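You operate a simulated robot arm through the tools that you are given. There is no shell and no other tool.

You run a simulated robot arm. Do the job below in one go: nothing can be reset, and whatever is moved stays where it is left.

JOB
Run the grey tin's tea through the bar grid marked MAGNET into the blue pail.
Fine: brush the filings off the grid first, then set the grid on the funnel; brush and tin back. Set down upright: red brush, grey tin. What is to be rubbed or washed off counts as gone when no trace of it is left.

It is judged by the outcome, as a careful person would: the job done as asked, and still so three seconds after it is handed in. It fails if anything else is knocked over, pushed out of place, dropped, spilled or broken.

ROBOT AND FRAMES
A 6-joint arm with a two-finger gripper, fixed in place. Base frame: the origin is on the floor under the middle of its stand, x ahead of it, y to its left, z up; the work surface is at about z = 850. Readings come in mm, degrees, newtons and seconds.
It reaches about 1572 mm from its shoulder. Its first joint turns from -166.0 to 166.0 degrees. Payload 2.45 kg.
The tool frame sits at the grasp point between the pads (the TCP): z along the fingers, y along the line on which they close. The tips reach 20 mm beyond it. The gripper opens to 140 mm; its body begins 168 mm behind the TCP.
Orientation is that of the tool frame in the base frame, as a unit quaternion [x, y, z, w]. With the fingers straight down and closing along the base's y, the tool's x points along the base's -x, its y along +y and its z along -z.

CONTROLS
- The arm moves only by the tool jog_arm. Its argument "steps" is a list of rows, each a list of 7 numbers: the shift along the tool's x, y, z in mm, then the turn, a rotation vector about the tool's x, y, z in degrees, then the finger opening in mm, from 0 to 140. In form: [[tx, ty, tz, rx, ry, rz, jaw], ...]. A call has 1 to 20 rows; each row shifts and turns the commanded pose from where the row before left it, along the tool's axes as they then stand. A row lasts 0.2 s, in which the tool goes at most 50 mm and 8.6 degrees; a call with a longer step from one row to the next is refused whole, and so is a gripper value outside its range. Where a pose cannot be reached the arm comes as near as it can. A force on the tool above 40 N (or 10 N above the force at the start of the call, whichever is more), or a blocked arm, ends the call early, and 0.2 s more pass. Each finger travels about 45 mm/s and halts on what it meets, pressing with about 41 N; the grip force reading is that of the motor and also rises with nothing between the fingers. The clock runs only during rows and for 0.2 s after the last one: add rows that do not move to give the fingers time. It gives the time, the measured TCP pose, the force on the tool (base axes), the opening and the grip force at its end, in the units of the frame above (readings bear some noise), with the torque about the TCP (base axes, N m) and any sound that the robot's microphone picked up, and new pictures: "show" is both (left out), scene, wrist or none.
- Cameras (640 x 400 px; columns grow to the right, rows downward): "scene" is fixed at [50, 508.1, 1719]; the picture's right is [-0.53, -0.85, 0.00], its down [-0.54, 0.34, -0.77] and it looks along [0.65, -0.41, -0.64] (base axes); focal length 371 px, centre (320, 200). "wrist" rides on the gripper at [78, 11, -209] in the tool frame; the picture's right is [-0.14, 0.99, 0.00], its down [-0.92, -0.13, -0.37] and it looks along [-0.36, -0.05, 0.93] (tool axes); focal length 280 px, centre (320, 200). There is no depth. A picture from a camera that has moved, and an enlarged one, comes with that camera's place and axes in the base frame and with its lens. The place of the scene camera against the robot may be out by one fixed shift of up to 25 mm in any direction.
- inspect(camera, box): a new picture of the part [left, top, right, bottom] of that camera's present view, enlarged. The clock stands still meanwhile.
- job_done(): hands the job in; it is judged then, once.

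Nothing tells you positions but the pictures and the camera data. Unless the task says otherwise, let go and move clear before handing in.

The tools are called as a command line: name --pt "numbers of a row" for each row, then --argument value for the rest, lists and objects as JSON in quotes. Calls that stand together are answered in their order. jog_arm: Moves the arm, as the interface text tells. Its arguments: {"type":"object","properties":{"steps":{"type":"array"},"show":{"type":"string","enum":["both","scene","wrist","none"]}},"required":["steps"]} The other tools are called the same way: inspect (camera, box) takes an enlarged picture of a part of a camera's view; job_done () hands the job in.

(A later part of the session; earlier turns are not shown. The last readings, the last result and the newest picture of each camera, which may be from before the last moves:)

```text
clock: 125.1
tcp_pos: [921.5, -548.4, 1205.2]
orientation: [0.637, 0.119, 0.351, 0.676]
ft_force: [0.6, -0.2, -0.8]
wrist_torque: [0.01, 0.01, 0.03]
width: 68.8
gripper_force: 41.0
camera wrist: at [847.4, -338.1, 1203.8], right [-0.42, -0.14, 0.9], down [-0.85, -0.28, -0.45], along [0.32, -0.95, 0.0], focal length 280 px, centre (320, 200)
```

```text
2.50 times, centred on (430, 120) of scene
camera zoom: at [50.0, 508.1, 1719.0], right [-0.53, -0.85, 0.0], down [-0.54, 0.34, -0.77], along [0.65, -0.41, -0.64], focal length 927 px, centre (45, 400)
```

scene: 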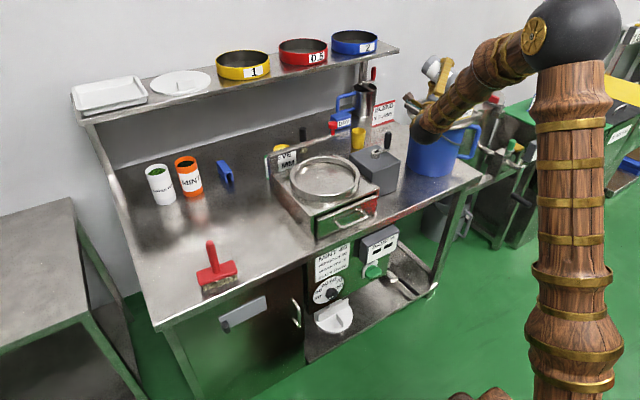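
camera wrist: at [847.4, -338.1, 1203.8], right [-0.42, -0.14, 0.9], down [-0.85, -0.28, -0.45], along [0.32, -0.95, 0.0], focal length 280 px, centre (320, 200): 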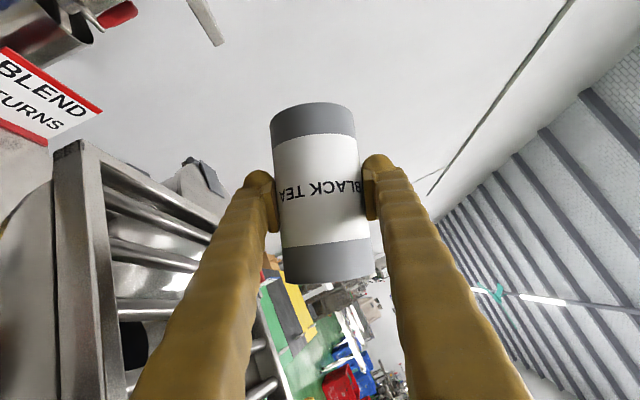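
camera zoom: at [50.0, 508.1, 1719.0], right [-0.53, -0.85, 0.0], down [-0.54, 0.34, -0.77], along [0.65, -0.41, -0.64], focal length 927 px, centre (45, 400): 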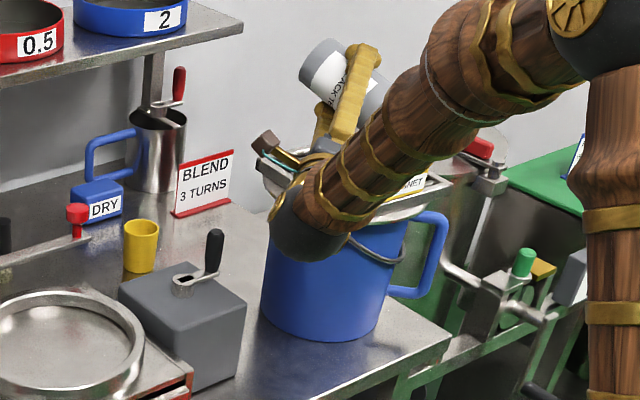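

At 109° there is still no sign of flow. Continuing to tip further.

jog_arm --pt "0 0 0 -1.47 0 2.62 56" --pt "0 0 0 -1.47 0 2.62 56" --pt "0 0 0 -1.47 0 2.62 56" --pt "0 0 0 -1.47 0 2.62 56" --pt "0 0 0 0 0 0 56" --pt "0 0 0 0 0 0 56"

inspect --camera "wrist" --box '[0, 50, 400, 300]'

inspect --camera "scene" --box '[350, 40, 510, 200]'

```text
clock: 126.5
tcp_pos: [921.4, -548.8, 1205.8]
orientation: [0.609, 0.042, 0.417, 0.673]
ft_force: [0.1, -0.9, -0.3]
wrist_torque: [-0.01, 0.01, 0.01]
width: 69.4
gripper_force: 41.5
camera wrist: at [848.2, -337.9, 1196.0], right [-0.6, -0.17, 0.78], down [-0.74, -0.26, -0.62], along [0.31, -0.95, 0.03], focal length 280 px, centre (320, 200)
```

scene: 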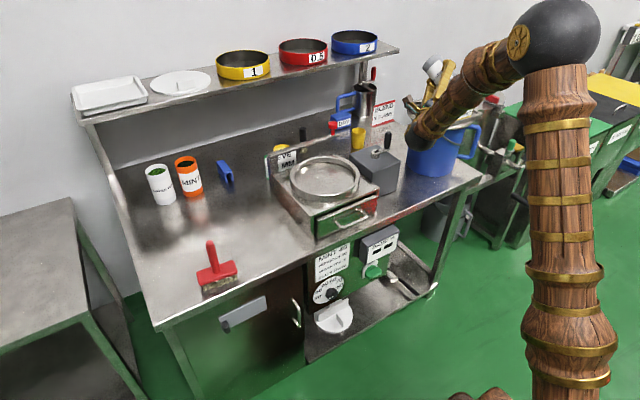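
wrist: 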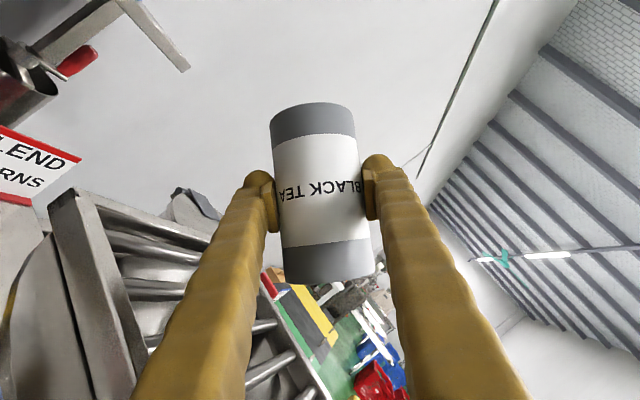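

```text
1.60 times, centred on (200, 175) of wrist
camera zoom: at [848.2, -337.9, 1196.0], right [-0.6, -0.17, 0.78], down [-0.74, -0.26, -0.62], along [0.31, -0.95, 0.03], focal length 449 px, centre (512, 240)
```

zoom: 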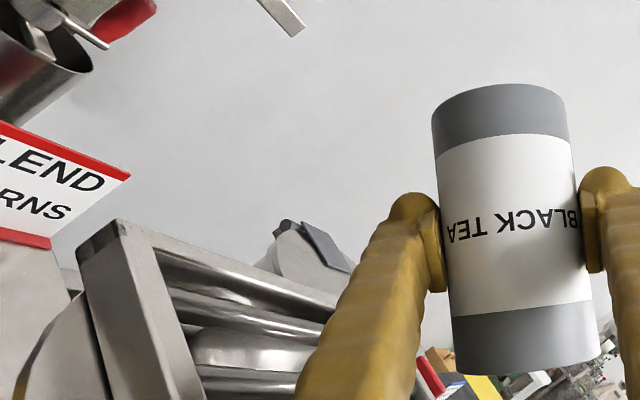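

```text
2.50 times, centred on (430, 120) of scene
camera zoom: at [50.0, 508.1, 1719.0], right [-0.53, -0.85, 0.0], down [-0.54, 0.34, -0.77], along [0.65, -0.41, -0.64], focal length 927 px, centre (45, 400)
```

zoom: 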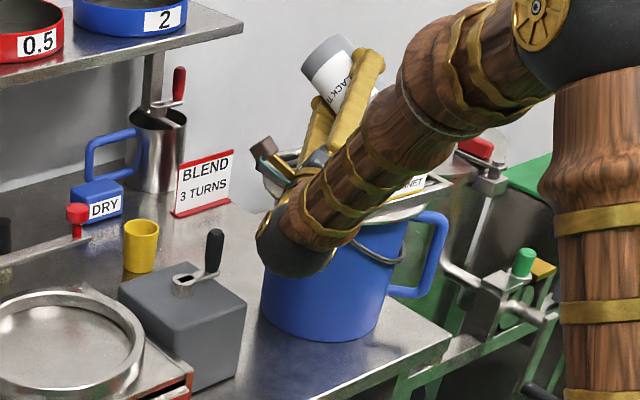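

Tilt is ~121°, with the mouth hidden from both cameras. I'll raise 30 mm to keep the palm clear of the grid, tip further to ~140° and hold so everything runs out.

jog_arm --pt "6.8 12.8 3.8 0 0 0 56" --pt "6.8 12.8 3.8 0 0 0 56" --pt "0 0 0 -1.47 0 2.62 56" --pt "0 0 0 -1.47 0 2.62 56" --pt "0 0 0 -1.47 0 2.62 56" --pt "0 0 0 -1.47 0 2.62 56" --pt "0 0 0 -1.47 0 2.62 56" --pt "0 0 0 -1.47 0 2.62 56" --pt "0 0 0 0 0 0 56" --pt "0 0 0 0 0 0 56" --pt "0 0 0 0 0 0 56" --pt "0 0 0 0 0 0 56"

inspect --camera "wrist" --box '[0, 50, 400, 300]'

inspect --camera "scene" --box '[350, 20, 510, 180]'

```text
clock: 129.1
tcp_pos: [921.1, -548.4, 1235.2]
orientation: [0.556, -0.074, 0.507, 0.654]
ft_force: [-0.6, 0.5, -0.4]
wrist_torque: [0.04, -0.01, -0.02]
width: 69.3
gripper_force: 40.8
camera wrist: at [852.5, -337.1, 1215.7], right [-0.8, -0.21, 0.56], down [-0.51, -0.22, -0.83], along [0.3, -0.95, 0.07], focal length 280 px, centre (320, 200)
```

scene: 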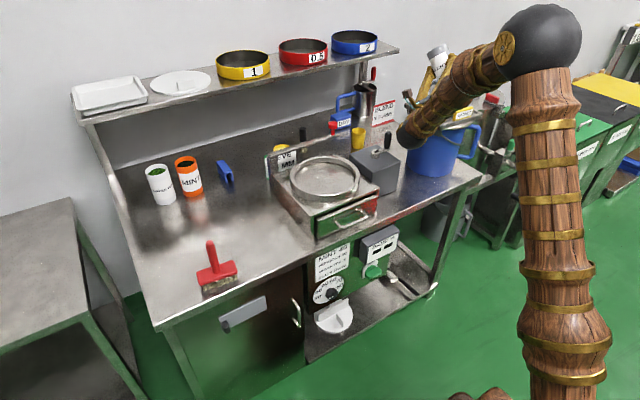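
wrist: 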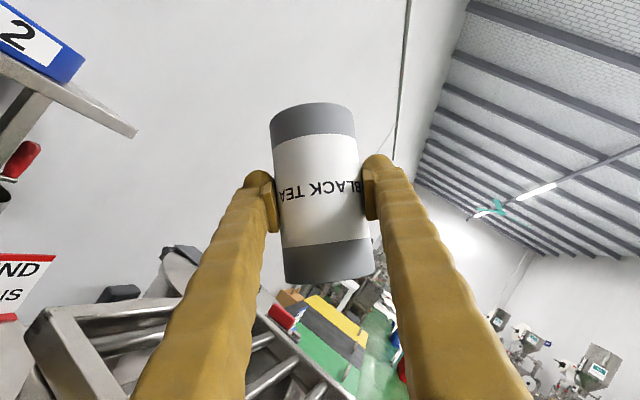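

```text
1.60 times, centred on (200, 175) of wrist
camera zoom: at [852.5, -337.1, 1215.7], right [-0.8, -0.21, 0.56], down [-0.51, -0.22, -0.83], along [0.3, -0.95, 0.07], focal length 449 px, centre (512, 240)
```

zoom: 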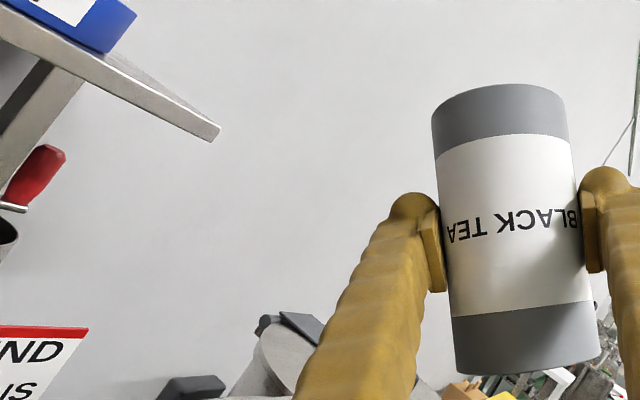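

```text
2.50 times, centred on (430, 100) of scene
camera zoom: at [50.0, 508.1, 1719.0], right [-0.53, -0.85, 0.0], down [-0.54, 0.34, -0.77], along [0.65, -0.41, -0.64], focal length 927 px, centre (45, 450)
```

zoom: 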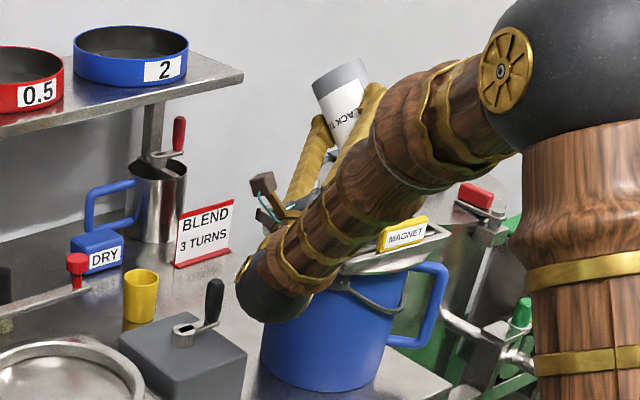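

The tin is now at ~139° with its mouth well down over the grid. I'll hold a couple of seconds, then tip back up to look inside.

jog_arm --pt "0 0 0 0 0 0 56" --pt "0 0 0 0 0 0 56" --pt "0 0 0 0 0 0 56" --pt "0 0 0 0 0 0 56" --pt "0 0 0 0 0 0 56" --pt "0 0 0 0 0 0 56" --pt "0 0 0 0 0 0 56" --pt "0 0 0 0 0 0 56" --pt "0 0 0 3.43 0 -6.11 56" --pt "0 0 0 3.43 0 -6.11 56" --pt "0 0 0 3.43 0 -6.11 56" --pt "0 0 0 3.43 0 -6.11 56" --pt "0 0 0 3.43 0 -6.11 56" --pt "0 0 0 3.43 0 -6.11 56" --pt "0 0 0 3.43 0 -6.11 56" --pt "0 0 0 3.43 0 -6.11 56" --pt "0 0 0 0 0 0 56"

inspect --camera "wrist" --box '[0, 0, 400, 250]'

inspect --camera "scene" --box '[350, 20, 510, 180]'

```text
clock: 132.7
tcp_pos: [921.4, -546.3, 1235.2]
orientation: [0.671, 0.281, 0.197, 0.657]
ft_force: [-0.3, 0.2, -0.3]
wrist_torque: [0.06, 0.01, 0.01]
width: 69.1
gripper_force: 40.5
camera wrist: at [850.4, -336.8, 1250.1], right [0.01, -0.07, 1.0], down [-0.95, -0.3, -0.01], along [0.3, -0.95, -0.07], focal length 280 px, centre (320, 200)
```

scene: 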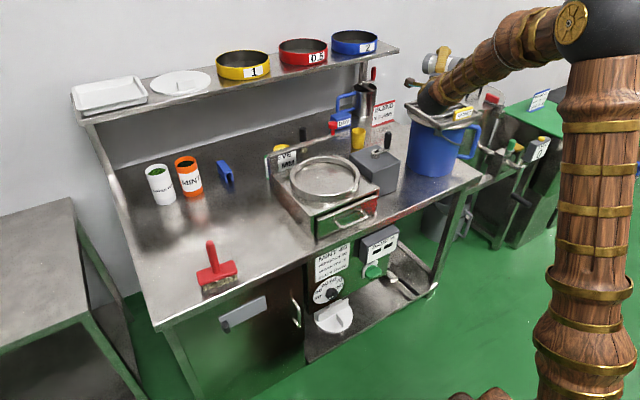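
wrist: 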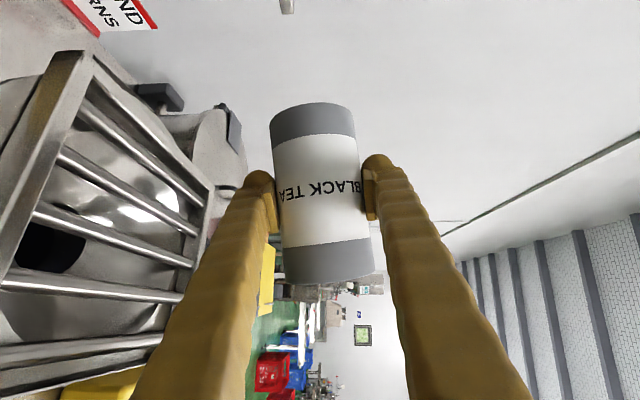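

```text
1.60 times, centred on (200, 125) of wrist
camera zoom: at [850.4, -336.8, 1250.1], right [0.01, -0.07, 1.0], down [-0.95, -0.3, -0.01], along [0.3, -0.95, -0.07], focal length 449 px, centre (512, 320)
```

zoom: 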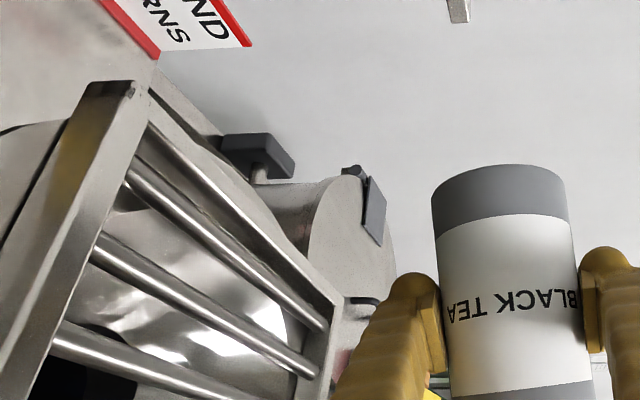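

```text
2.50 times, centred on (430, 100) of scene
camera zoom: at [50.0, 508.1, 1719.0], right [-0.53, -0.85, 0.0], down [-0.54, 0.34, -0.77], along [0.65, -0.41, -0.64], focal length 927 px, centre (45, 450)
```

zoom: 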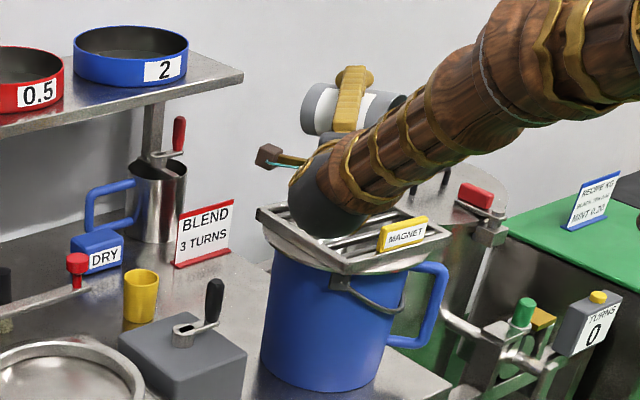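

The funnel throat now shows black instead of blue, which suggests the tea has gone down. I'll return the tin upright and look inside.

jog_arm --pt "0 0 0 3.43 0 -6.11 56" --pt "0 0 0 3.43 0 -6.11 56" --pt "0 0 0 3.43 0 -6.11 56" --pt "0 0 0 3.43 0 -6.11 56" --pt "0 0 0 3.43 0 -6.11 56" --pt "0 0 0 3.43 0 -6.11 56" --pt "0 0 0 3.43 0 -6.11 56" --pt "0 0 0 3.43 0 -6.11 56" --pt "0 0 0 3.43 0 -6.11 56" --pt "0 0 0 3.43 0 -6.11 56" --pt "0 0 0 3.43 0 -6.11 56" --pt "0 0 0 2.94 0 -5.24 56" --pt "0 0 0 0 0 0 56"

inspect --camera "scene" --box '[390, 30, 490, 110]'

inspect --camera "scene" --box '[390, 80, 490, 180]'

inspect --camera "wrist" --box '[0, 0, 400, 250]'

```text
clock: 135.5
tcp_pos: [921.0, -548.3, 1235.7]
orientation: [0.555, 0.661, -0.324, 0.388]
ft_force: [-0.2, -0.7, -1.7]
wrist_torque: [0.04, 0.04, 0.05]
width: 68.5
gripper_force: 41.1
camera wrist: at [893.0, -329.8, 1269.3], right [0.99, 0.11, 0.12], down [-0.1, -0.15, 0.98], along [0.12, -0.98, -0.14], focal length 280 px, centre (320, 200)
```

scene: 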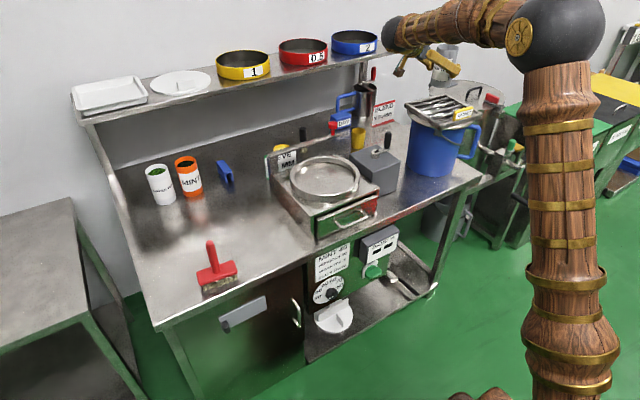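
wrist: 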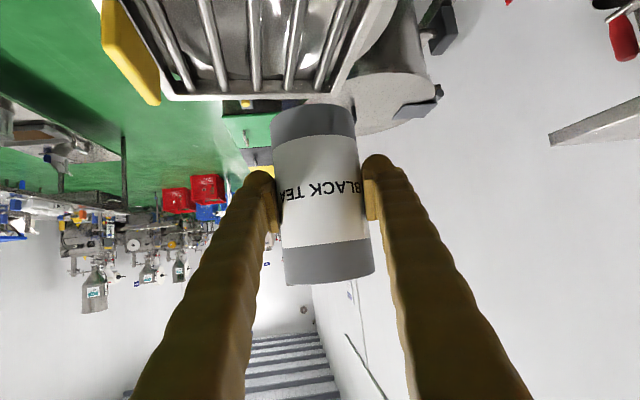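

```text
5.00 times, centred on (440, 70) of scene
camera zoom: at [50.0, 508.1, 1719.0], right [-0.53, -0.85, 0.0], down [-0.54, 0.34, -0.77], along [0.65, -0.41, -0.64], focal length 1853 px, centre (-280, 850)
```

zoom: 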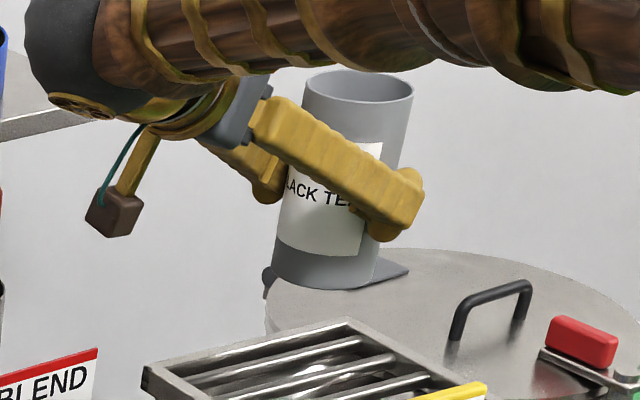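

```text
4.00 times, centred on (440, 130) of scene
camera zoom: at [50.0, 508.1, 1719.0], right [-0.53, -0.85, 0.0], down [-0.54, 0.34, -0.77], along [0.65, -0.41, -0.64], focal length 1482 px, centre (-160, 480)
```

zoom: 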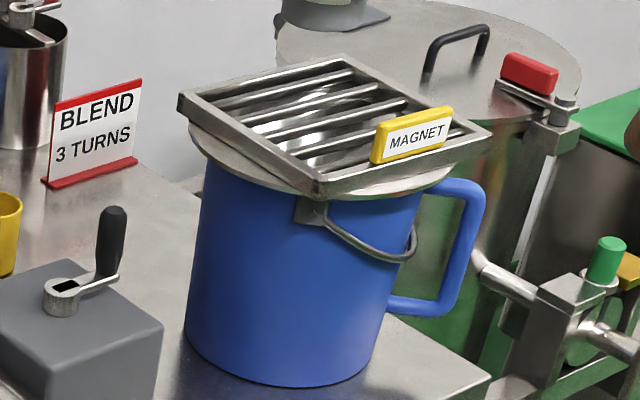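

```text
1.60 times, centred on (200, 125) of wrist
camera zoom: at [893.0, -329.8, 1269.3], right [0.99, 0.11, 0.12], down [-0.1, -0.15, 0.98], along [0.12, -0.98, -0.14], focal length 449 px, centre (512, 320)
```

zoom: 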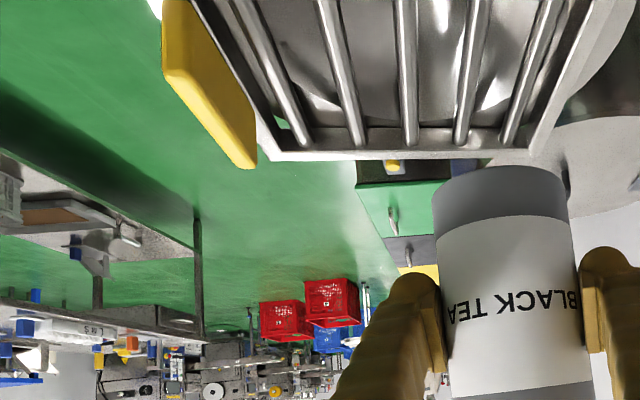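

The inner wall of the tin shows bare grey, no tea near the top. I'll tilt it 25° toward the scene camera to see the bottom before taking it back.

jog_arm --pt "0 0 0 -3.1 0 5.5 56" --pt "0 0 0 -3.1 0 5.5 56" --pt "0 0 0 -3.1 0 5.5 56" --pt "0 0 0 -3.1 0 5.5 56" --pt "0 0 0 0 0 0 56" --show "none"

inspect --camera "scene" --box '[410, 20, 480, 90]'

```text
clock: 136.7
tcp_pos: [921.4, -549.3, 1237.1]
orientation: [0.625, 0.574, -0.171, 0.5]
ft_force: [0.1, 0.3, -0.9]
wrist_torque: [0.02, 0.0, 0.01]
width: 68.8
gripper_force: 40.5
```

```text
5.71 times, centred on (445, 55) of scene
camera zoom: at [50.0, 508.1, 1719.0], right [-0.53, -0.85, 0.0], down [-0.54, 0.34, -0.77], along [0.65, -0.41, -0.64], focal length 2118 px, centre (-394, 1029)
```

zoom: 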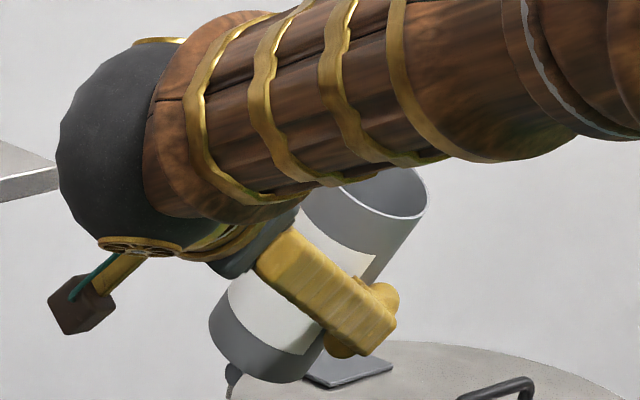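

The visible interior is bare, so the tin is empty. I'll set it upright again and raise it clear for the trip back.

jog_arm --pt "0 0 0 3.1 0 -5.5 56" --pt "0 0 0 3.1 0 -5.5 56" --pt "0 0 0 3.1 0 -5.5 56" --pt "0 0 0 3.1 0 -5.5 56" --pt "-13 0 -7.3 0 0 0 56" --pt "-26.2 0 -14.7 0 0 0 56" --pt "-26.2 0 -14.7 0 0 0 56" --pt "-26.2 0 -14.7 0 0 0 56" --pt "-26.2 0 -14.7 0 0 0 56" --pt "-26.2 0 -14.7 0 0 0 56" --pt "-26.2 0 -14.7 0 0 0 56" --pt "-13 0 -7.3 0 0 0 56" --pt "0 0 0 0 0 0 56"

inspect --camera "scene" --box '[380, 80, 500, 200]'

inspect --camera "scene" --box '[410, 0, 490, 50]'

```text
clock: 139.5
tcp_pos: [924.4, -547.6, 1445.9]
orientation: [0.555, 0.661, -0.324, 0.388]
ft_force: [-0.8, -0.3, -1.1]
wrist_torque: [-0.02, -0.01, 0.02]
width: 68.8
gripper_force: 41.2
camera wrist: at [895.1, -329.3, 1479.7], right [0.99, 0.11, 0.12], down [-0.11, -0.15, 0.98], along [0.12, -0.98, -0.14], focal length 280 px, centre (320, 200)
```

scene: 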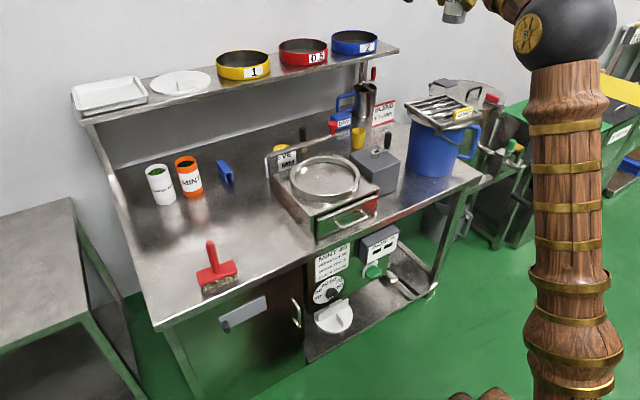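
wrist: 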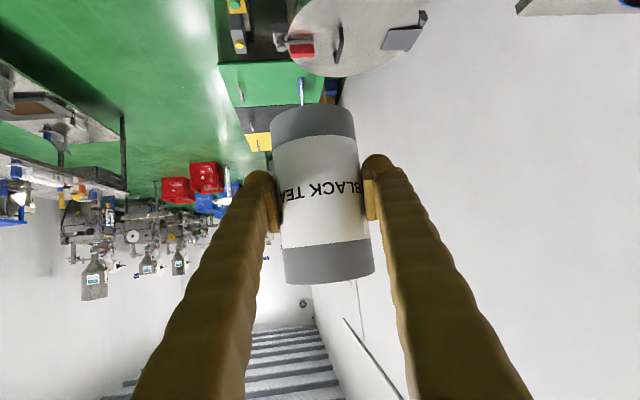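

```text
3.33 times, centred on (440, 140) of scene
camera zoom: at [50.0, 508.1, 1719.0], right [-0.53, -0.85, 0.0], down [-0.54, 0.34, -0.77], along [0.65, -0.41, -0.64], focal length 1235 px, centre (-80, 400)
```

zoom: 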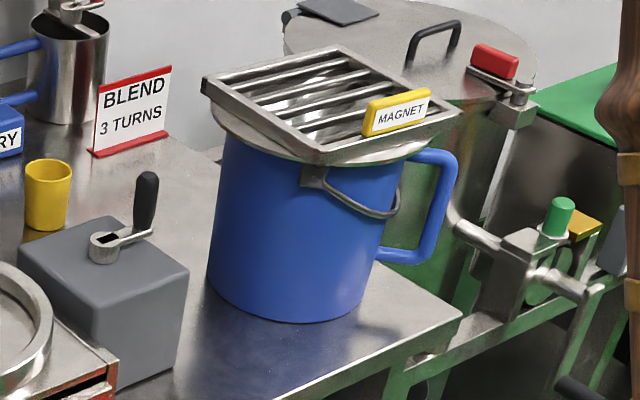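

```text
8.00 times, centred on (450, 25) of scene
camera zoom: at [50.0, 508.1, 1719.0], right [-0.53, -0.85, 0.0], down [-0.54, 0.34, -0.77], along [0.65, -0.41, -0.64], focal length 2965 px, centre (-720, 1600)
```

zoom: 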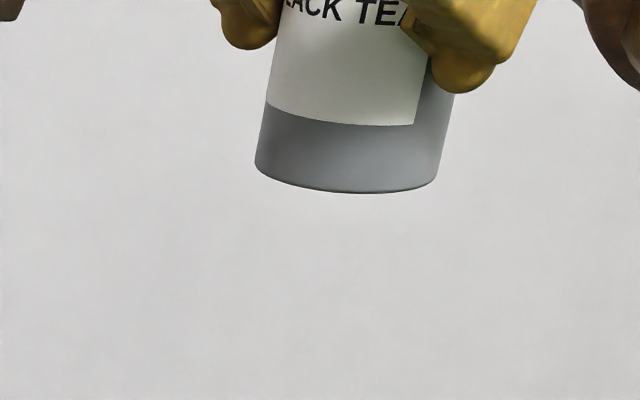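

No spill around the pail and the grid is in place. I'll turn the heading back and carry the empty tin toward its spot.

jog_arm --pt "0 0 0 -3.27 0 -1.84 56" --pt "0 0 0 -3.27 0 -1.84 56" --pt "0 0 0 -3.27 0 -1.84 56" --pt "0 0 0 -3.27 0 -1.84 56" --pt "0 0 0 -3.27 0 -1.84 56" --pt "0 0 0 -3.27 0 -1.84 56" --pt "0 0 0 -3.27 0 -1.84 56" --pt "0 0 0 -3.27 0 -1.84 56" --pt "13.06 26 -23.55 0 0 0 56" --pt "13.06 26 -23.55 0 0 0 56" --pt "13.06 26 -23.55 0 0 0 56" --pt "13.06 26 -23.55 0 0 0 56" --pt "13.06 26 -23.55 0 0 0 56" --pt "13.06 26 -23.55 0 0 0 56" --pt "13.06 26 -23.55 0 0 0 56" --pt "13.06 26 -23.55 0 0 0 56" --pt "13.06 26 -23.55 0 0 0 56" --pt "13.06 26 -23.55 0 0 0 56" --pt "13.06 26 -23.55 0 0 0 56" --pt "13.06 26 -23.55 0 0 0 56" --show "scene"

```text
clock: 143.7
tcp_pos: [950.1, -98.1, 1447.7]
orientation: [0.365, 0.782, -0.213, 0.459]
ft_force: [0.4, -0.5, -1.0]
wrist_torque: [0.02, 0.04, -0.02]
width: 68.7
gripper_force: 41.3
```

scene: 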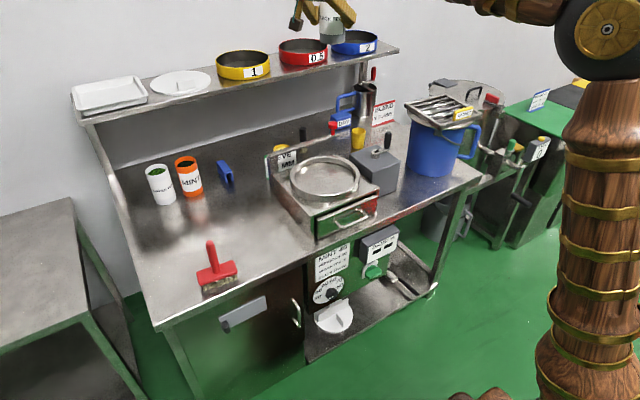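

jog_arm --pt "0 0 0 -3.49 0 -1.96 56" --pt "0 0 0 -3.49 0 -1.96 56" --pt "0 0 0 -3.49 0 -1.96 56" --pt "0 0 0 -3.49 0 -1.96 56" --pt "0 0 0 -3.49 0 -1.96 56" --pt "24.3 25.6 -2.65 0 0 0 56" --pt "24.3 25.6 -2.65 0 0 0 56" --pt "24.3 25.6 -2.65 0 0 0 56" --pt "24.3 25.6 -2.65 0 0 0 56" --pt "24.3 25.6 -2.65 0 0 0 56" --pt "24.3 25.6 -2.65 0 0 0 56" --pt "24.3 25.6 -2.65 0 0 0 56" --pt "24.3 25.6 -2.65 0 0 0 56" --pt "24.3 25.6 -2.65 0 0 0 56" --pt "24.3 25.6 -2.65 0 0 0 56" --pt "0 0 0 0 0 0 56"

inspect --camera "scene" --box '[160, 40, 340, 210]'

```text
clock: 147.1
tcp_pos: [956.2, 192.5, 1246.6]
orientation: [0.224, 0.833, -0.13, 0.488]
ft_force: [0.3, 0.0, -0.4]
wrist_torque: [0.0, -0.01, 0.01]
width: 68.2
gripper_force: 41.5
camera wrist: at [769.9, 311.2, 1279.5], right [0.55, 0.83, 0.12], down [0.05, -0.18, 0.98], along [0.83, -0.54, -0.13], focal length 280 px, centre (320, 200)
```

scene: 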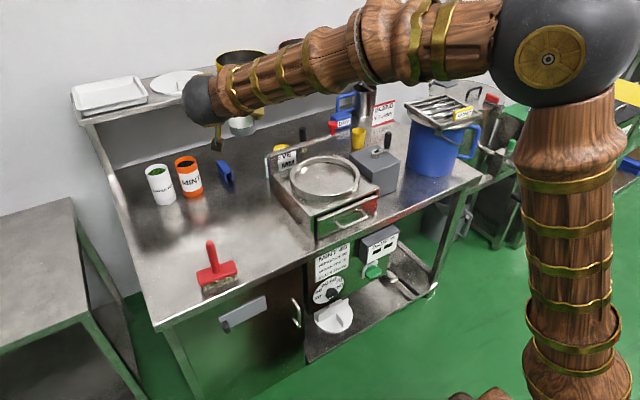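
wrist: 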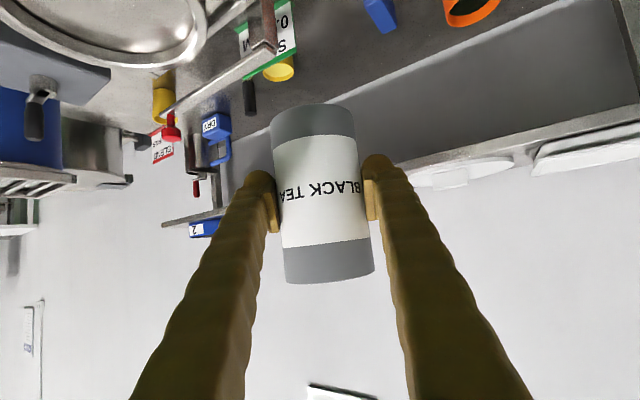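

```text
2.35 times, centred on (250, 125) of scene
camera zoom: at [50.0, 508.1, 1719.0], right [-0.53, -0.85, 0.0], down [-0.54, 0.34, -0.77], along [0.65, -0.41, -0.64], focal length 872 px, centre (485, 376)
```

zoom: 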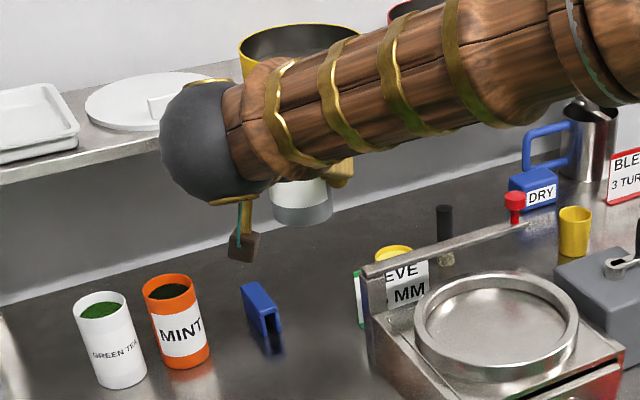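

Now turning back to heading 0° in small steps.

jog_arm --pt "0 0 0 -2.6 0 -1.5 56" --pt "0 0 0 -2.6 0 -1.5 56" --pt "0 0 0 -2.6 0 -1.5 56" --pt "0 0 0 -2.6 0 -1.5 56" --pt "0 0 0 -2.6 0 -1.5 56" --pt "0 0 0 -2.6 0 -1.5 56" --pt "0 0 0 -2.6 0 -1.5 56" --pt "0 0 0 -2.6 0 -1.5 56" --pt "0 0 0 -2.6 0 -1.5 56" --pt "0 0 0 -2.6 0 -1.5 56" --pt "0 0 0 0 0 0 56" --show "none"

```text
clock: 149.5
tcp_pos: [955.5, 193.0, 1248.6]
orientation: [-0.002, 0.863, -0.002, 0.505]
ft_force: [0.4, 0.6, -0.9]
wrist_torque: [-0.02, 0.02, 0.0]
width: 68.2
gripper_force: 40.6
```

Heading is back to 0°. I'll trim the pitch by 0.7° and descend along the same line toward the tin's spot, stopping 50 mm above.

jog_arm --pt "0 0 0 0 0.66 0 56" --pt "12 0.3 18 0 0 0 56" --pt "19.3 0.3 29.5 0 0 0 56" --pt "19.3 0.3 29.5 0 0 0 56" --pt "19.3 0.3 29.5 0 0 0 56" --pt "19.3 0.3 29.5 0 0 0 56" --pt "19.3 0.3 29.5 0 0 0 56" --pt "19.3 0.3 29.5 0 0 0 56" --pt "19.3 0.3 29.5 0 0 0 56" --pt "19.3 0.3 29.5 0 0 0 56" --pt "8 0 12 0 0 0 56" --pt "0 0 0 0 0 0 56"

inspect --camera "scene" --box '[180, 110, 320, 230]'

inspect --camera "wrist" --box '[170, 40, 470, 300]'

```text
clock: 152.1
tcp_pos: [1098.1, 194.9, 964.2]
orientation: [-0.003, 0.865, -0.001, 0.501]
ft_force: [-0.8, 0.0, -1.6]
wrist_torque: [-0.01, 0.0, 0.03]
width: 68.5
gripper_force: 40.7
camera wrist: at [877.8, 204.6, 999.7], right [0.07, 0.99, 0.11], down [0.14, -0.12, 0.98], along [0.99, -0.05, -0.15], focal length 280 px, centre (320, 200)
```

scene: 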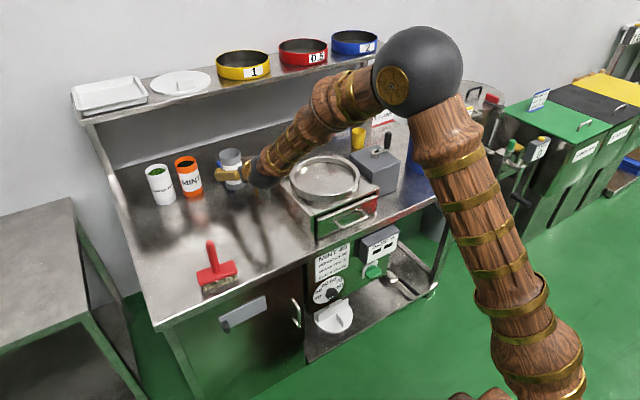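
wrist: 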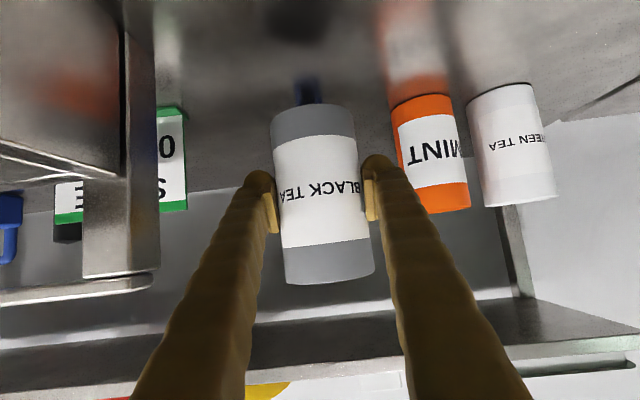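

```text
3.33 times, centred on (250, 170) of scene
camera zoom: at [50.0, 508.1, 1719.0], right [-0.53, -0.85, 0.0], down [-0.54, 0.34, -0.77], along [0.65, -0.41, -0.64], focal length 1235 px, centre (553, 300)
```

zoom: 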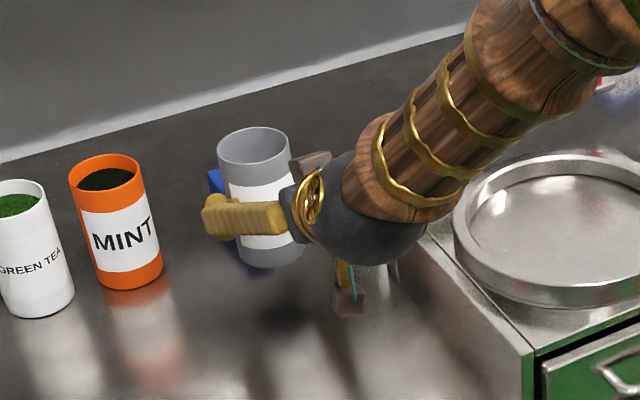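

```text
1.54 times, centred on (320, 170) of wrist
camera zoom: at [877.8, 204.6, 999.7], right [0.07, 0.99, 0.11], down [0.14, -0.12, 0.98], along [0.99, -0.05, -0.15], focal length 431 px, centre (320, 246)
```

zoom: 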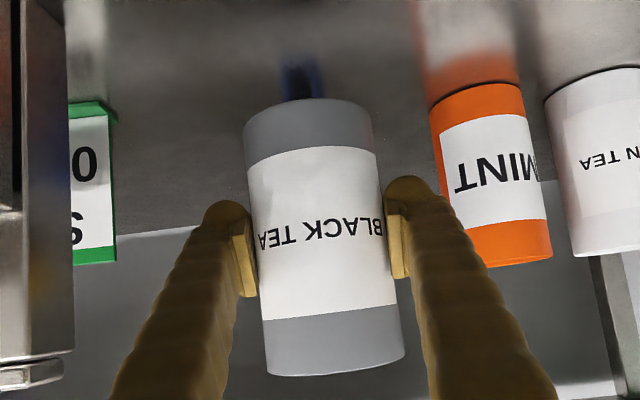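

The tin hovers upright over its spot and its inside looks empty. Lowering it to the bench.

jog_arm --pt "13 0.3 7.5 0 0 0 56" --pt "13 0.2 7.5 0 0 0 56" --pt "8.66 0 5 0 0 0 56" --pt "3.46 0 2 0 0 0 56" --pt "0 0 0 0 0 0 56" --show "none"

```text
clock: 153.3
tcp_pos: [1099.9, 194.4, 919.1]
orientation: [-0.002, 0.865, -0.003, 0.501]
ft_force: [0.1, 0.5, -0.5]
wrist_torque: [0.02, 0.02, 0.03]
width: 68.7
gripper_force: 41.1
```

jog_arm --pt "1 0 0.58 0 0 0 56" --pt "0.87 0 0.5 0 0 0 56" --pt "0 0 0 0 0 0 56" --show "none"

inspect --camera "scene" --box '[200, 140, 280, 220]'

```text
clock: 154.1
tcp_pos: [1098.5, 193.9, 917.6]
orientation: [-0.002, 0.866, -0.003, 0.5]
ft_force: [-0.5, 0.3, -0.3]
wrist_torque: [0.02, 0.04, 0.02]
width: 68.8
gripper_force: 41.2
```

```text
5.00 times, centred on (240, 180) of scene
camera zoom: at [50.0, 508.1, 1719.0], right [-0.53, -0.85, 0.0], down [-0.54, 0.34, -0.77], along [0.65, -0.41, -0.64], focal length 1853 px, centre (720, 300)
```

zoom: 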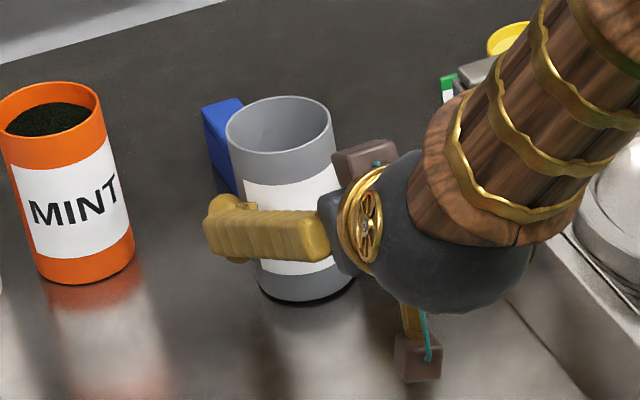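

jog_arm --pt "0.87 0 0.5 0 0 0 56" --pt "0 0 0 0 0 0 56" --show "none"

```text
clock: 154.7
tcp_pos: [1099.1, 195.5, 917.6]
orientation: [-0.003, 0.866, -0.002, 0.501]
ft_force: [0.4, 1.4, -0.3]
wrist_torque: [0.02, -0.03, -0.02]
width: 68.4
gripper_force: 41.1
```

jog_arm --pt "0.87 0 0.5 0 0 0 56" --pt "0 0 0 0 0 0 56" --show "none"

```text
clock: 155.3
tcp_pos: [1099.4, 195.1, 917.2]
orientation: [-0.003, 0.865, -0.001, 0.501]
ft_force: [-1.0, 0.6, 8.4]
wrist_torque: [0.36, -0.28, 0.13]
width: 68.5
gripper_force: 40.5
```

Contact is made with one edge of the tin's base touching first. I'll settle it slightly and release.

jog_arm --pt "0.43 0 0.25 0 0 0 56" --pt "0 0 0 0 0 0 56" --show "none"

inspect --camera "wrist" --box '[170, 40, 470, 300]'

```text
clock: 155.9
tcp_pos: [1099.2, 194.2, 916.2]
orientation: [-0.003, 0.865, -0.001, 0.501]
ft_force: [-4.4, 0.8, 17.5]
wrist_torque: [0.4, -0.49, 0.14]
width: 68.6
gripper_force: 40.5
```

```text
1.54 times, centred on (320, 170) of wrist
camera zoom: at [879.0, 204.5, 952.4], right [0.07, 0.99, 0.11], down [0.14, -0.12, 0.98], along [0.99, -0.05, -0.15], focal length 431 px, centre (320, 246)
```

zoom: 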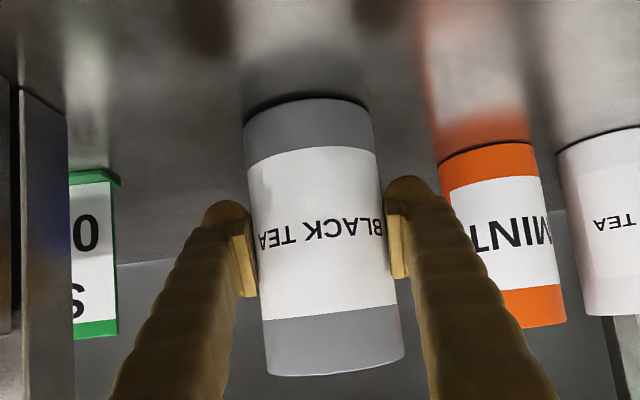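

jog_arm --pt "-0.5 0 -0.3 0 0 0 56" --pt "0 0 0 0 0 0 70" --pt "0 0 0 0 0 0 74" --pt "0 0 0 0 0 0 82" --pt "0 0 0 0 0 0 92" --pt "0 0 0 0 0 0 102" --pt "0 0 0 0 0 0 102"

inspect --camera "wrist" --box '[170, 40, 470, 300]'

inspect --camera "scene" --box '[190, 130, 290, 220]'

```text
clock: 157.5
tcp_pos: [1100.8, 195.2, 915.2]
orientation: [-0.003, 0.865, -0.002, 0.502]
ft_force: [0.1, 0.1, 0.0]
wrist_torque: [-0.03, 0.01, -0.01]
width: 102.0
gripper_force: 0.1
camera wrist: at [879.1, 204.4, 952.0], right [0.07, 0.99, 0.11], down [0.14, -0.12, 0.98], along [0.99, -0.05, -0.15], focal length 280 px, centre (320, 200)
```

scene: 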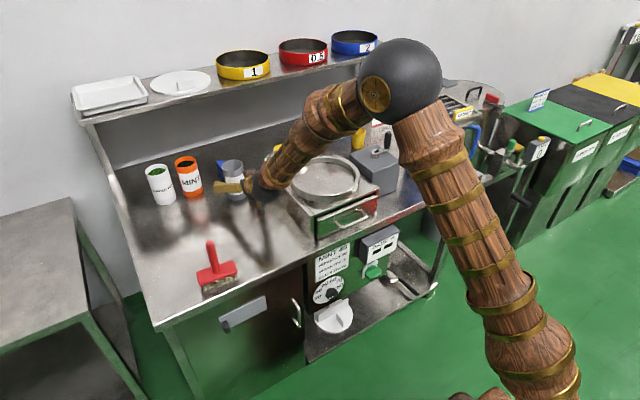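
wrist: 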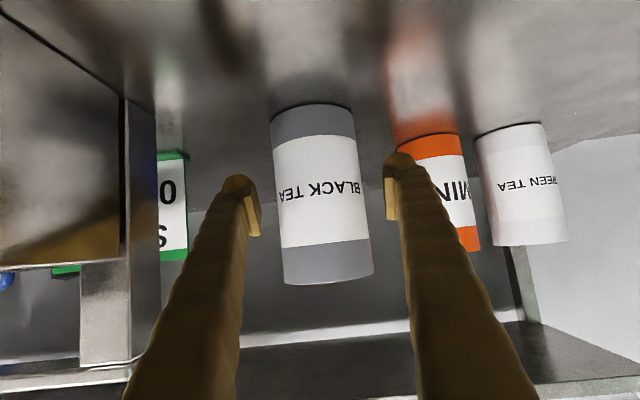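

```text
1.54 times, centred on (320, 170) of wrist
camera zoom: at [879.1, 204.4, 952.0], right [0.07, 0.99, 0.11], down [0.14, -0.12, 0.98], along [0.99, -0.05, -0.15], focal length 431 px, centre (320, 246)
```

zoom: 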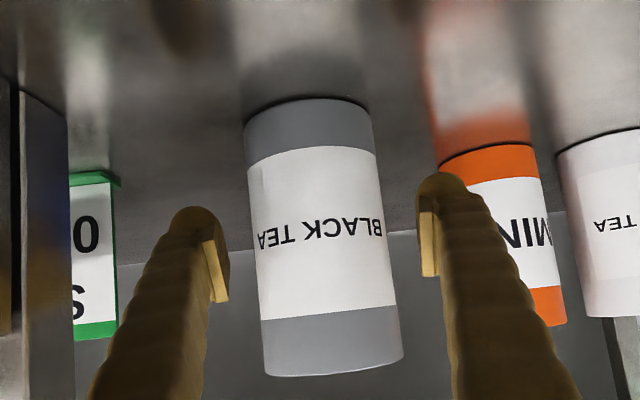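

```text
4.44 times, centred on (240, 175) of scene
camera zoom: at [50.0, 508.1, 1719.0], right [-0.53, -0.85, 0.0], down [-0.54, 0.34, -0.77], along [0.65, -0.41, -0.64], focal length 1647 px, centre (676, 311)
```

zoom: 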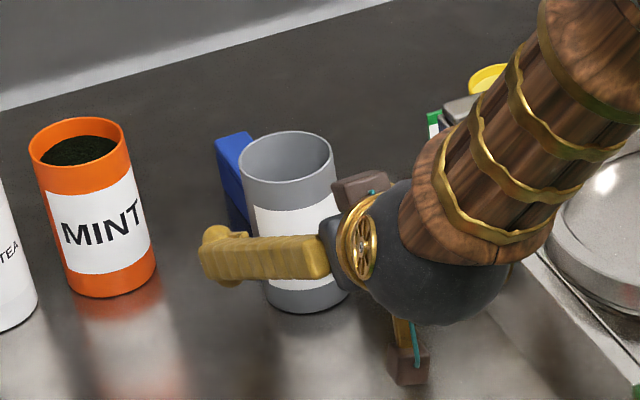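

The tin stands upright on its spot, empty. I'll back the gripper out along the approach line.

jog_arm --pt "-1 0 -12 0 0 0 104" --pt "-1.65 0 -24 0 0 0 104" --pt "-1.65 0 -24 0 0 0 104" --pt "-1.65 0 -30 0 0 0 104" --pt "-2 0 -35 0 0 0 104" --pt "-2 0 -40 0 0 0 104" --pt "-5 0 -40 0 0 0 104" --pt "-15 0 -40 0 0 0 104" --pt "-15 0 -40 0 0 0 104" --pt "0 0 0 0 0 0 104"

inspect --camera "scene" --box '[140, 130, 280, 220]'

inspect --camera "scene" --box '[200, 145, 260, 205]'

inspect --camera "scene" --box '[180, 220, 280, 300]'

```text
clock: 159.7
tcp_pos: [875.4, 195.9, 1097.5]
orientation: [-0.003, 0.866, -0.002, 0.5]
ft_force: [0.1, 0.2, -0.7]
wrist_torque: [0.03, -0.02, 0.05]
width: 104.2
gripper_force: 0.1
camera wrist: at [655.2, 205.8, 1134.0], right [0.07, 0.99, 0.11], down [0.14, -0.12, 0.98], along [0.99, -0.05, -0.15], focal length 280 px, centre (320, 200)
```

scene: 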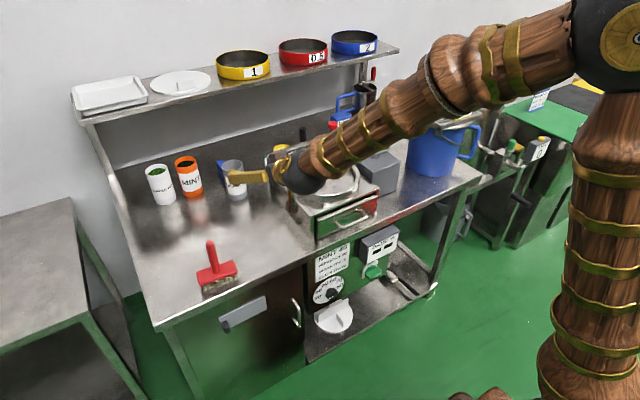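
wrist: 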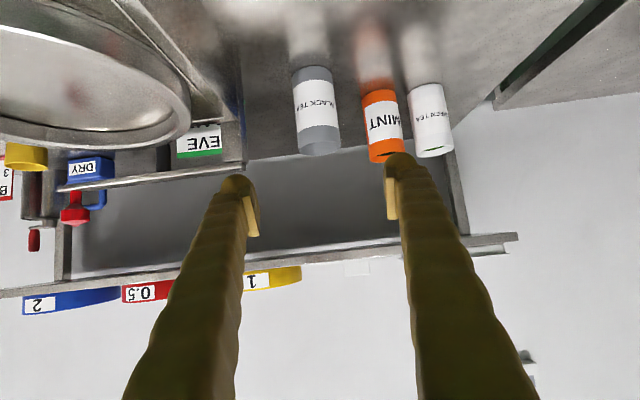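

```text
4.44 times, centred on (210, 175) of scene
camera zoom: at [50.0, 508.1, 1719.0], right [-0.53, -0.85, 0.0], down [-0.54, 0.34, -0.77], along [0.65, -0.41, -0.64], focal length 1647 px, centre (809, 311)
```

zoom: 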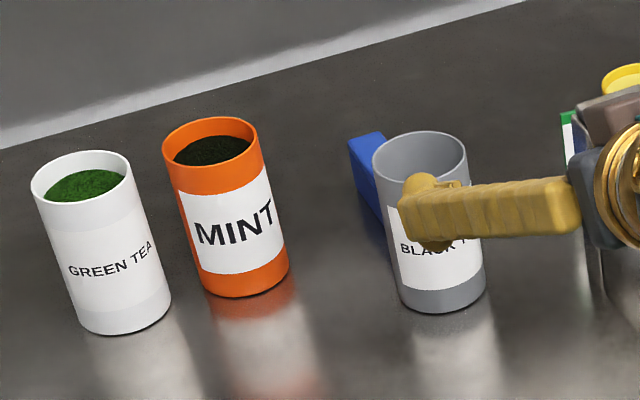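

```text
6.67 times, centred on (230, 175) of scene
camera zoom: at [50.0, 508.1, 1719.0], right [-0.53, -0.85, 0.0], down [-0.54, 0.34, -0.77], along [0.65, -0.41, -0.64], focal length 2471 px, centre (920, 367)
```

zoom: 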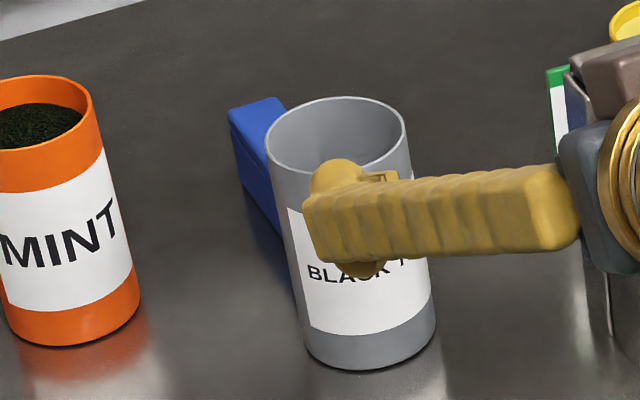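

```text
5.00 times, centred on (230, 260) of scene
camera zoom: at [50.0, 508.1, 1719.0], right [-0.53, -0.85, 0.0], down [-0.54, 0.34, -0.77], along [0.65, -0.41, -0.64], focal length 1853 px, centre (770, -100)
```

zoom: 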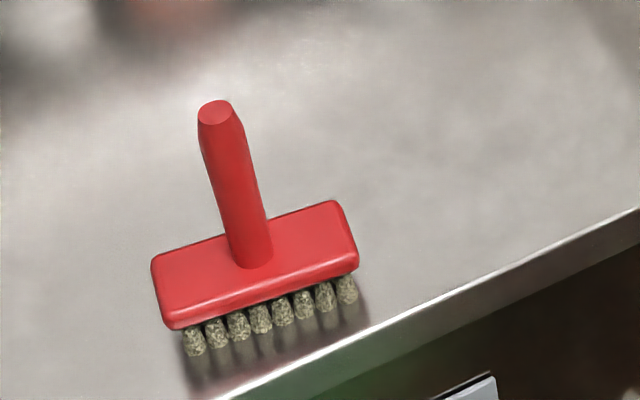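

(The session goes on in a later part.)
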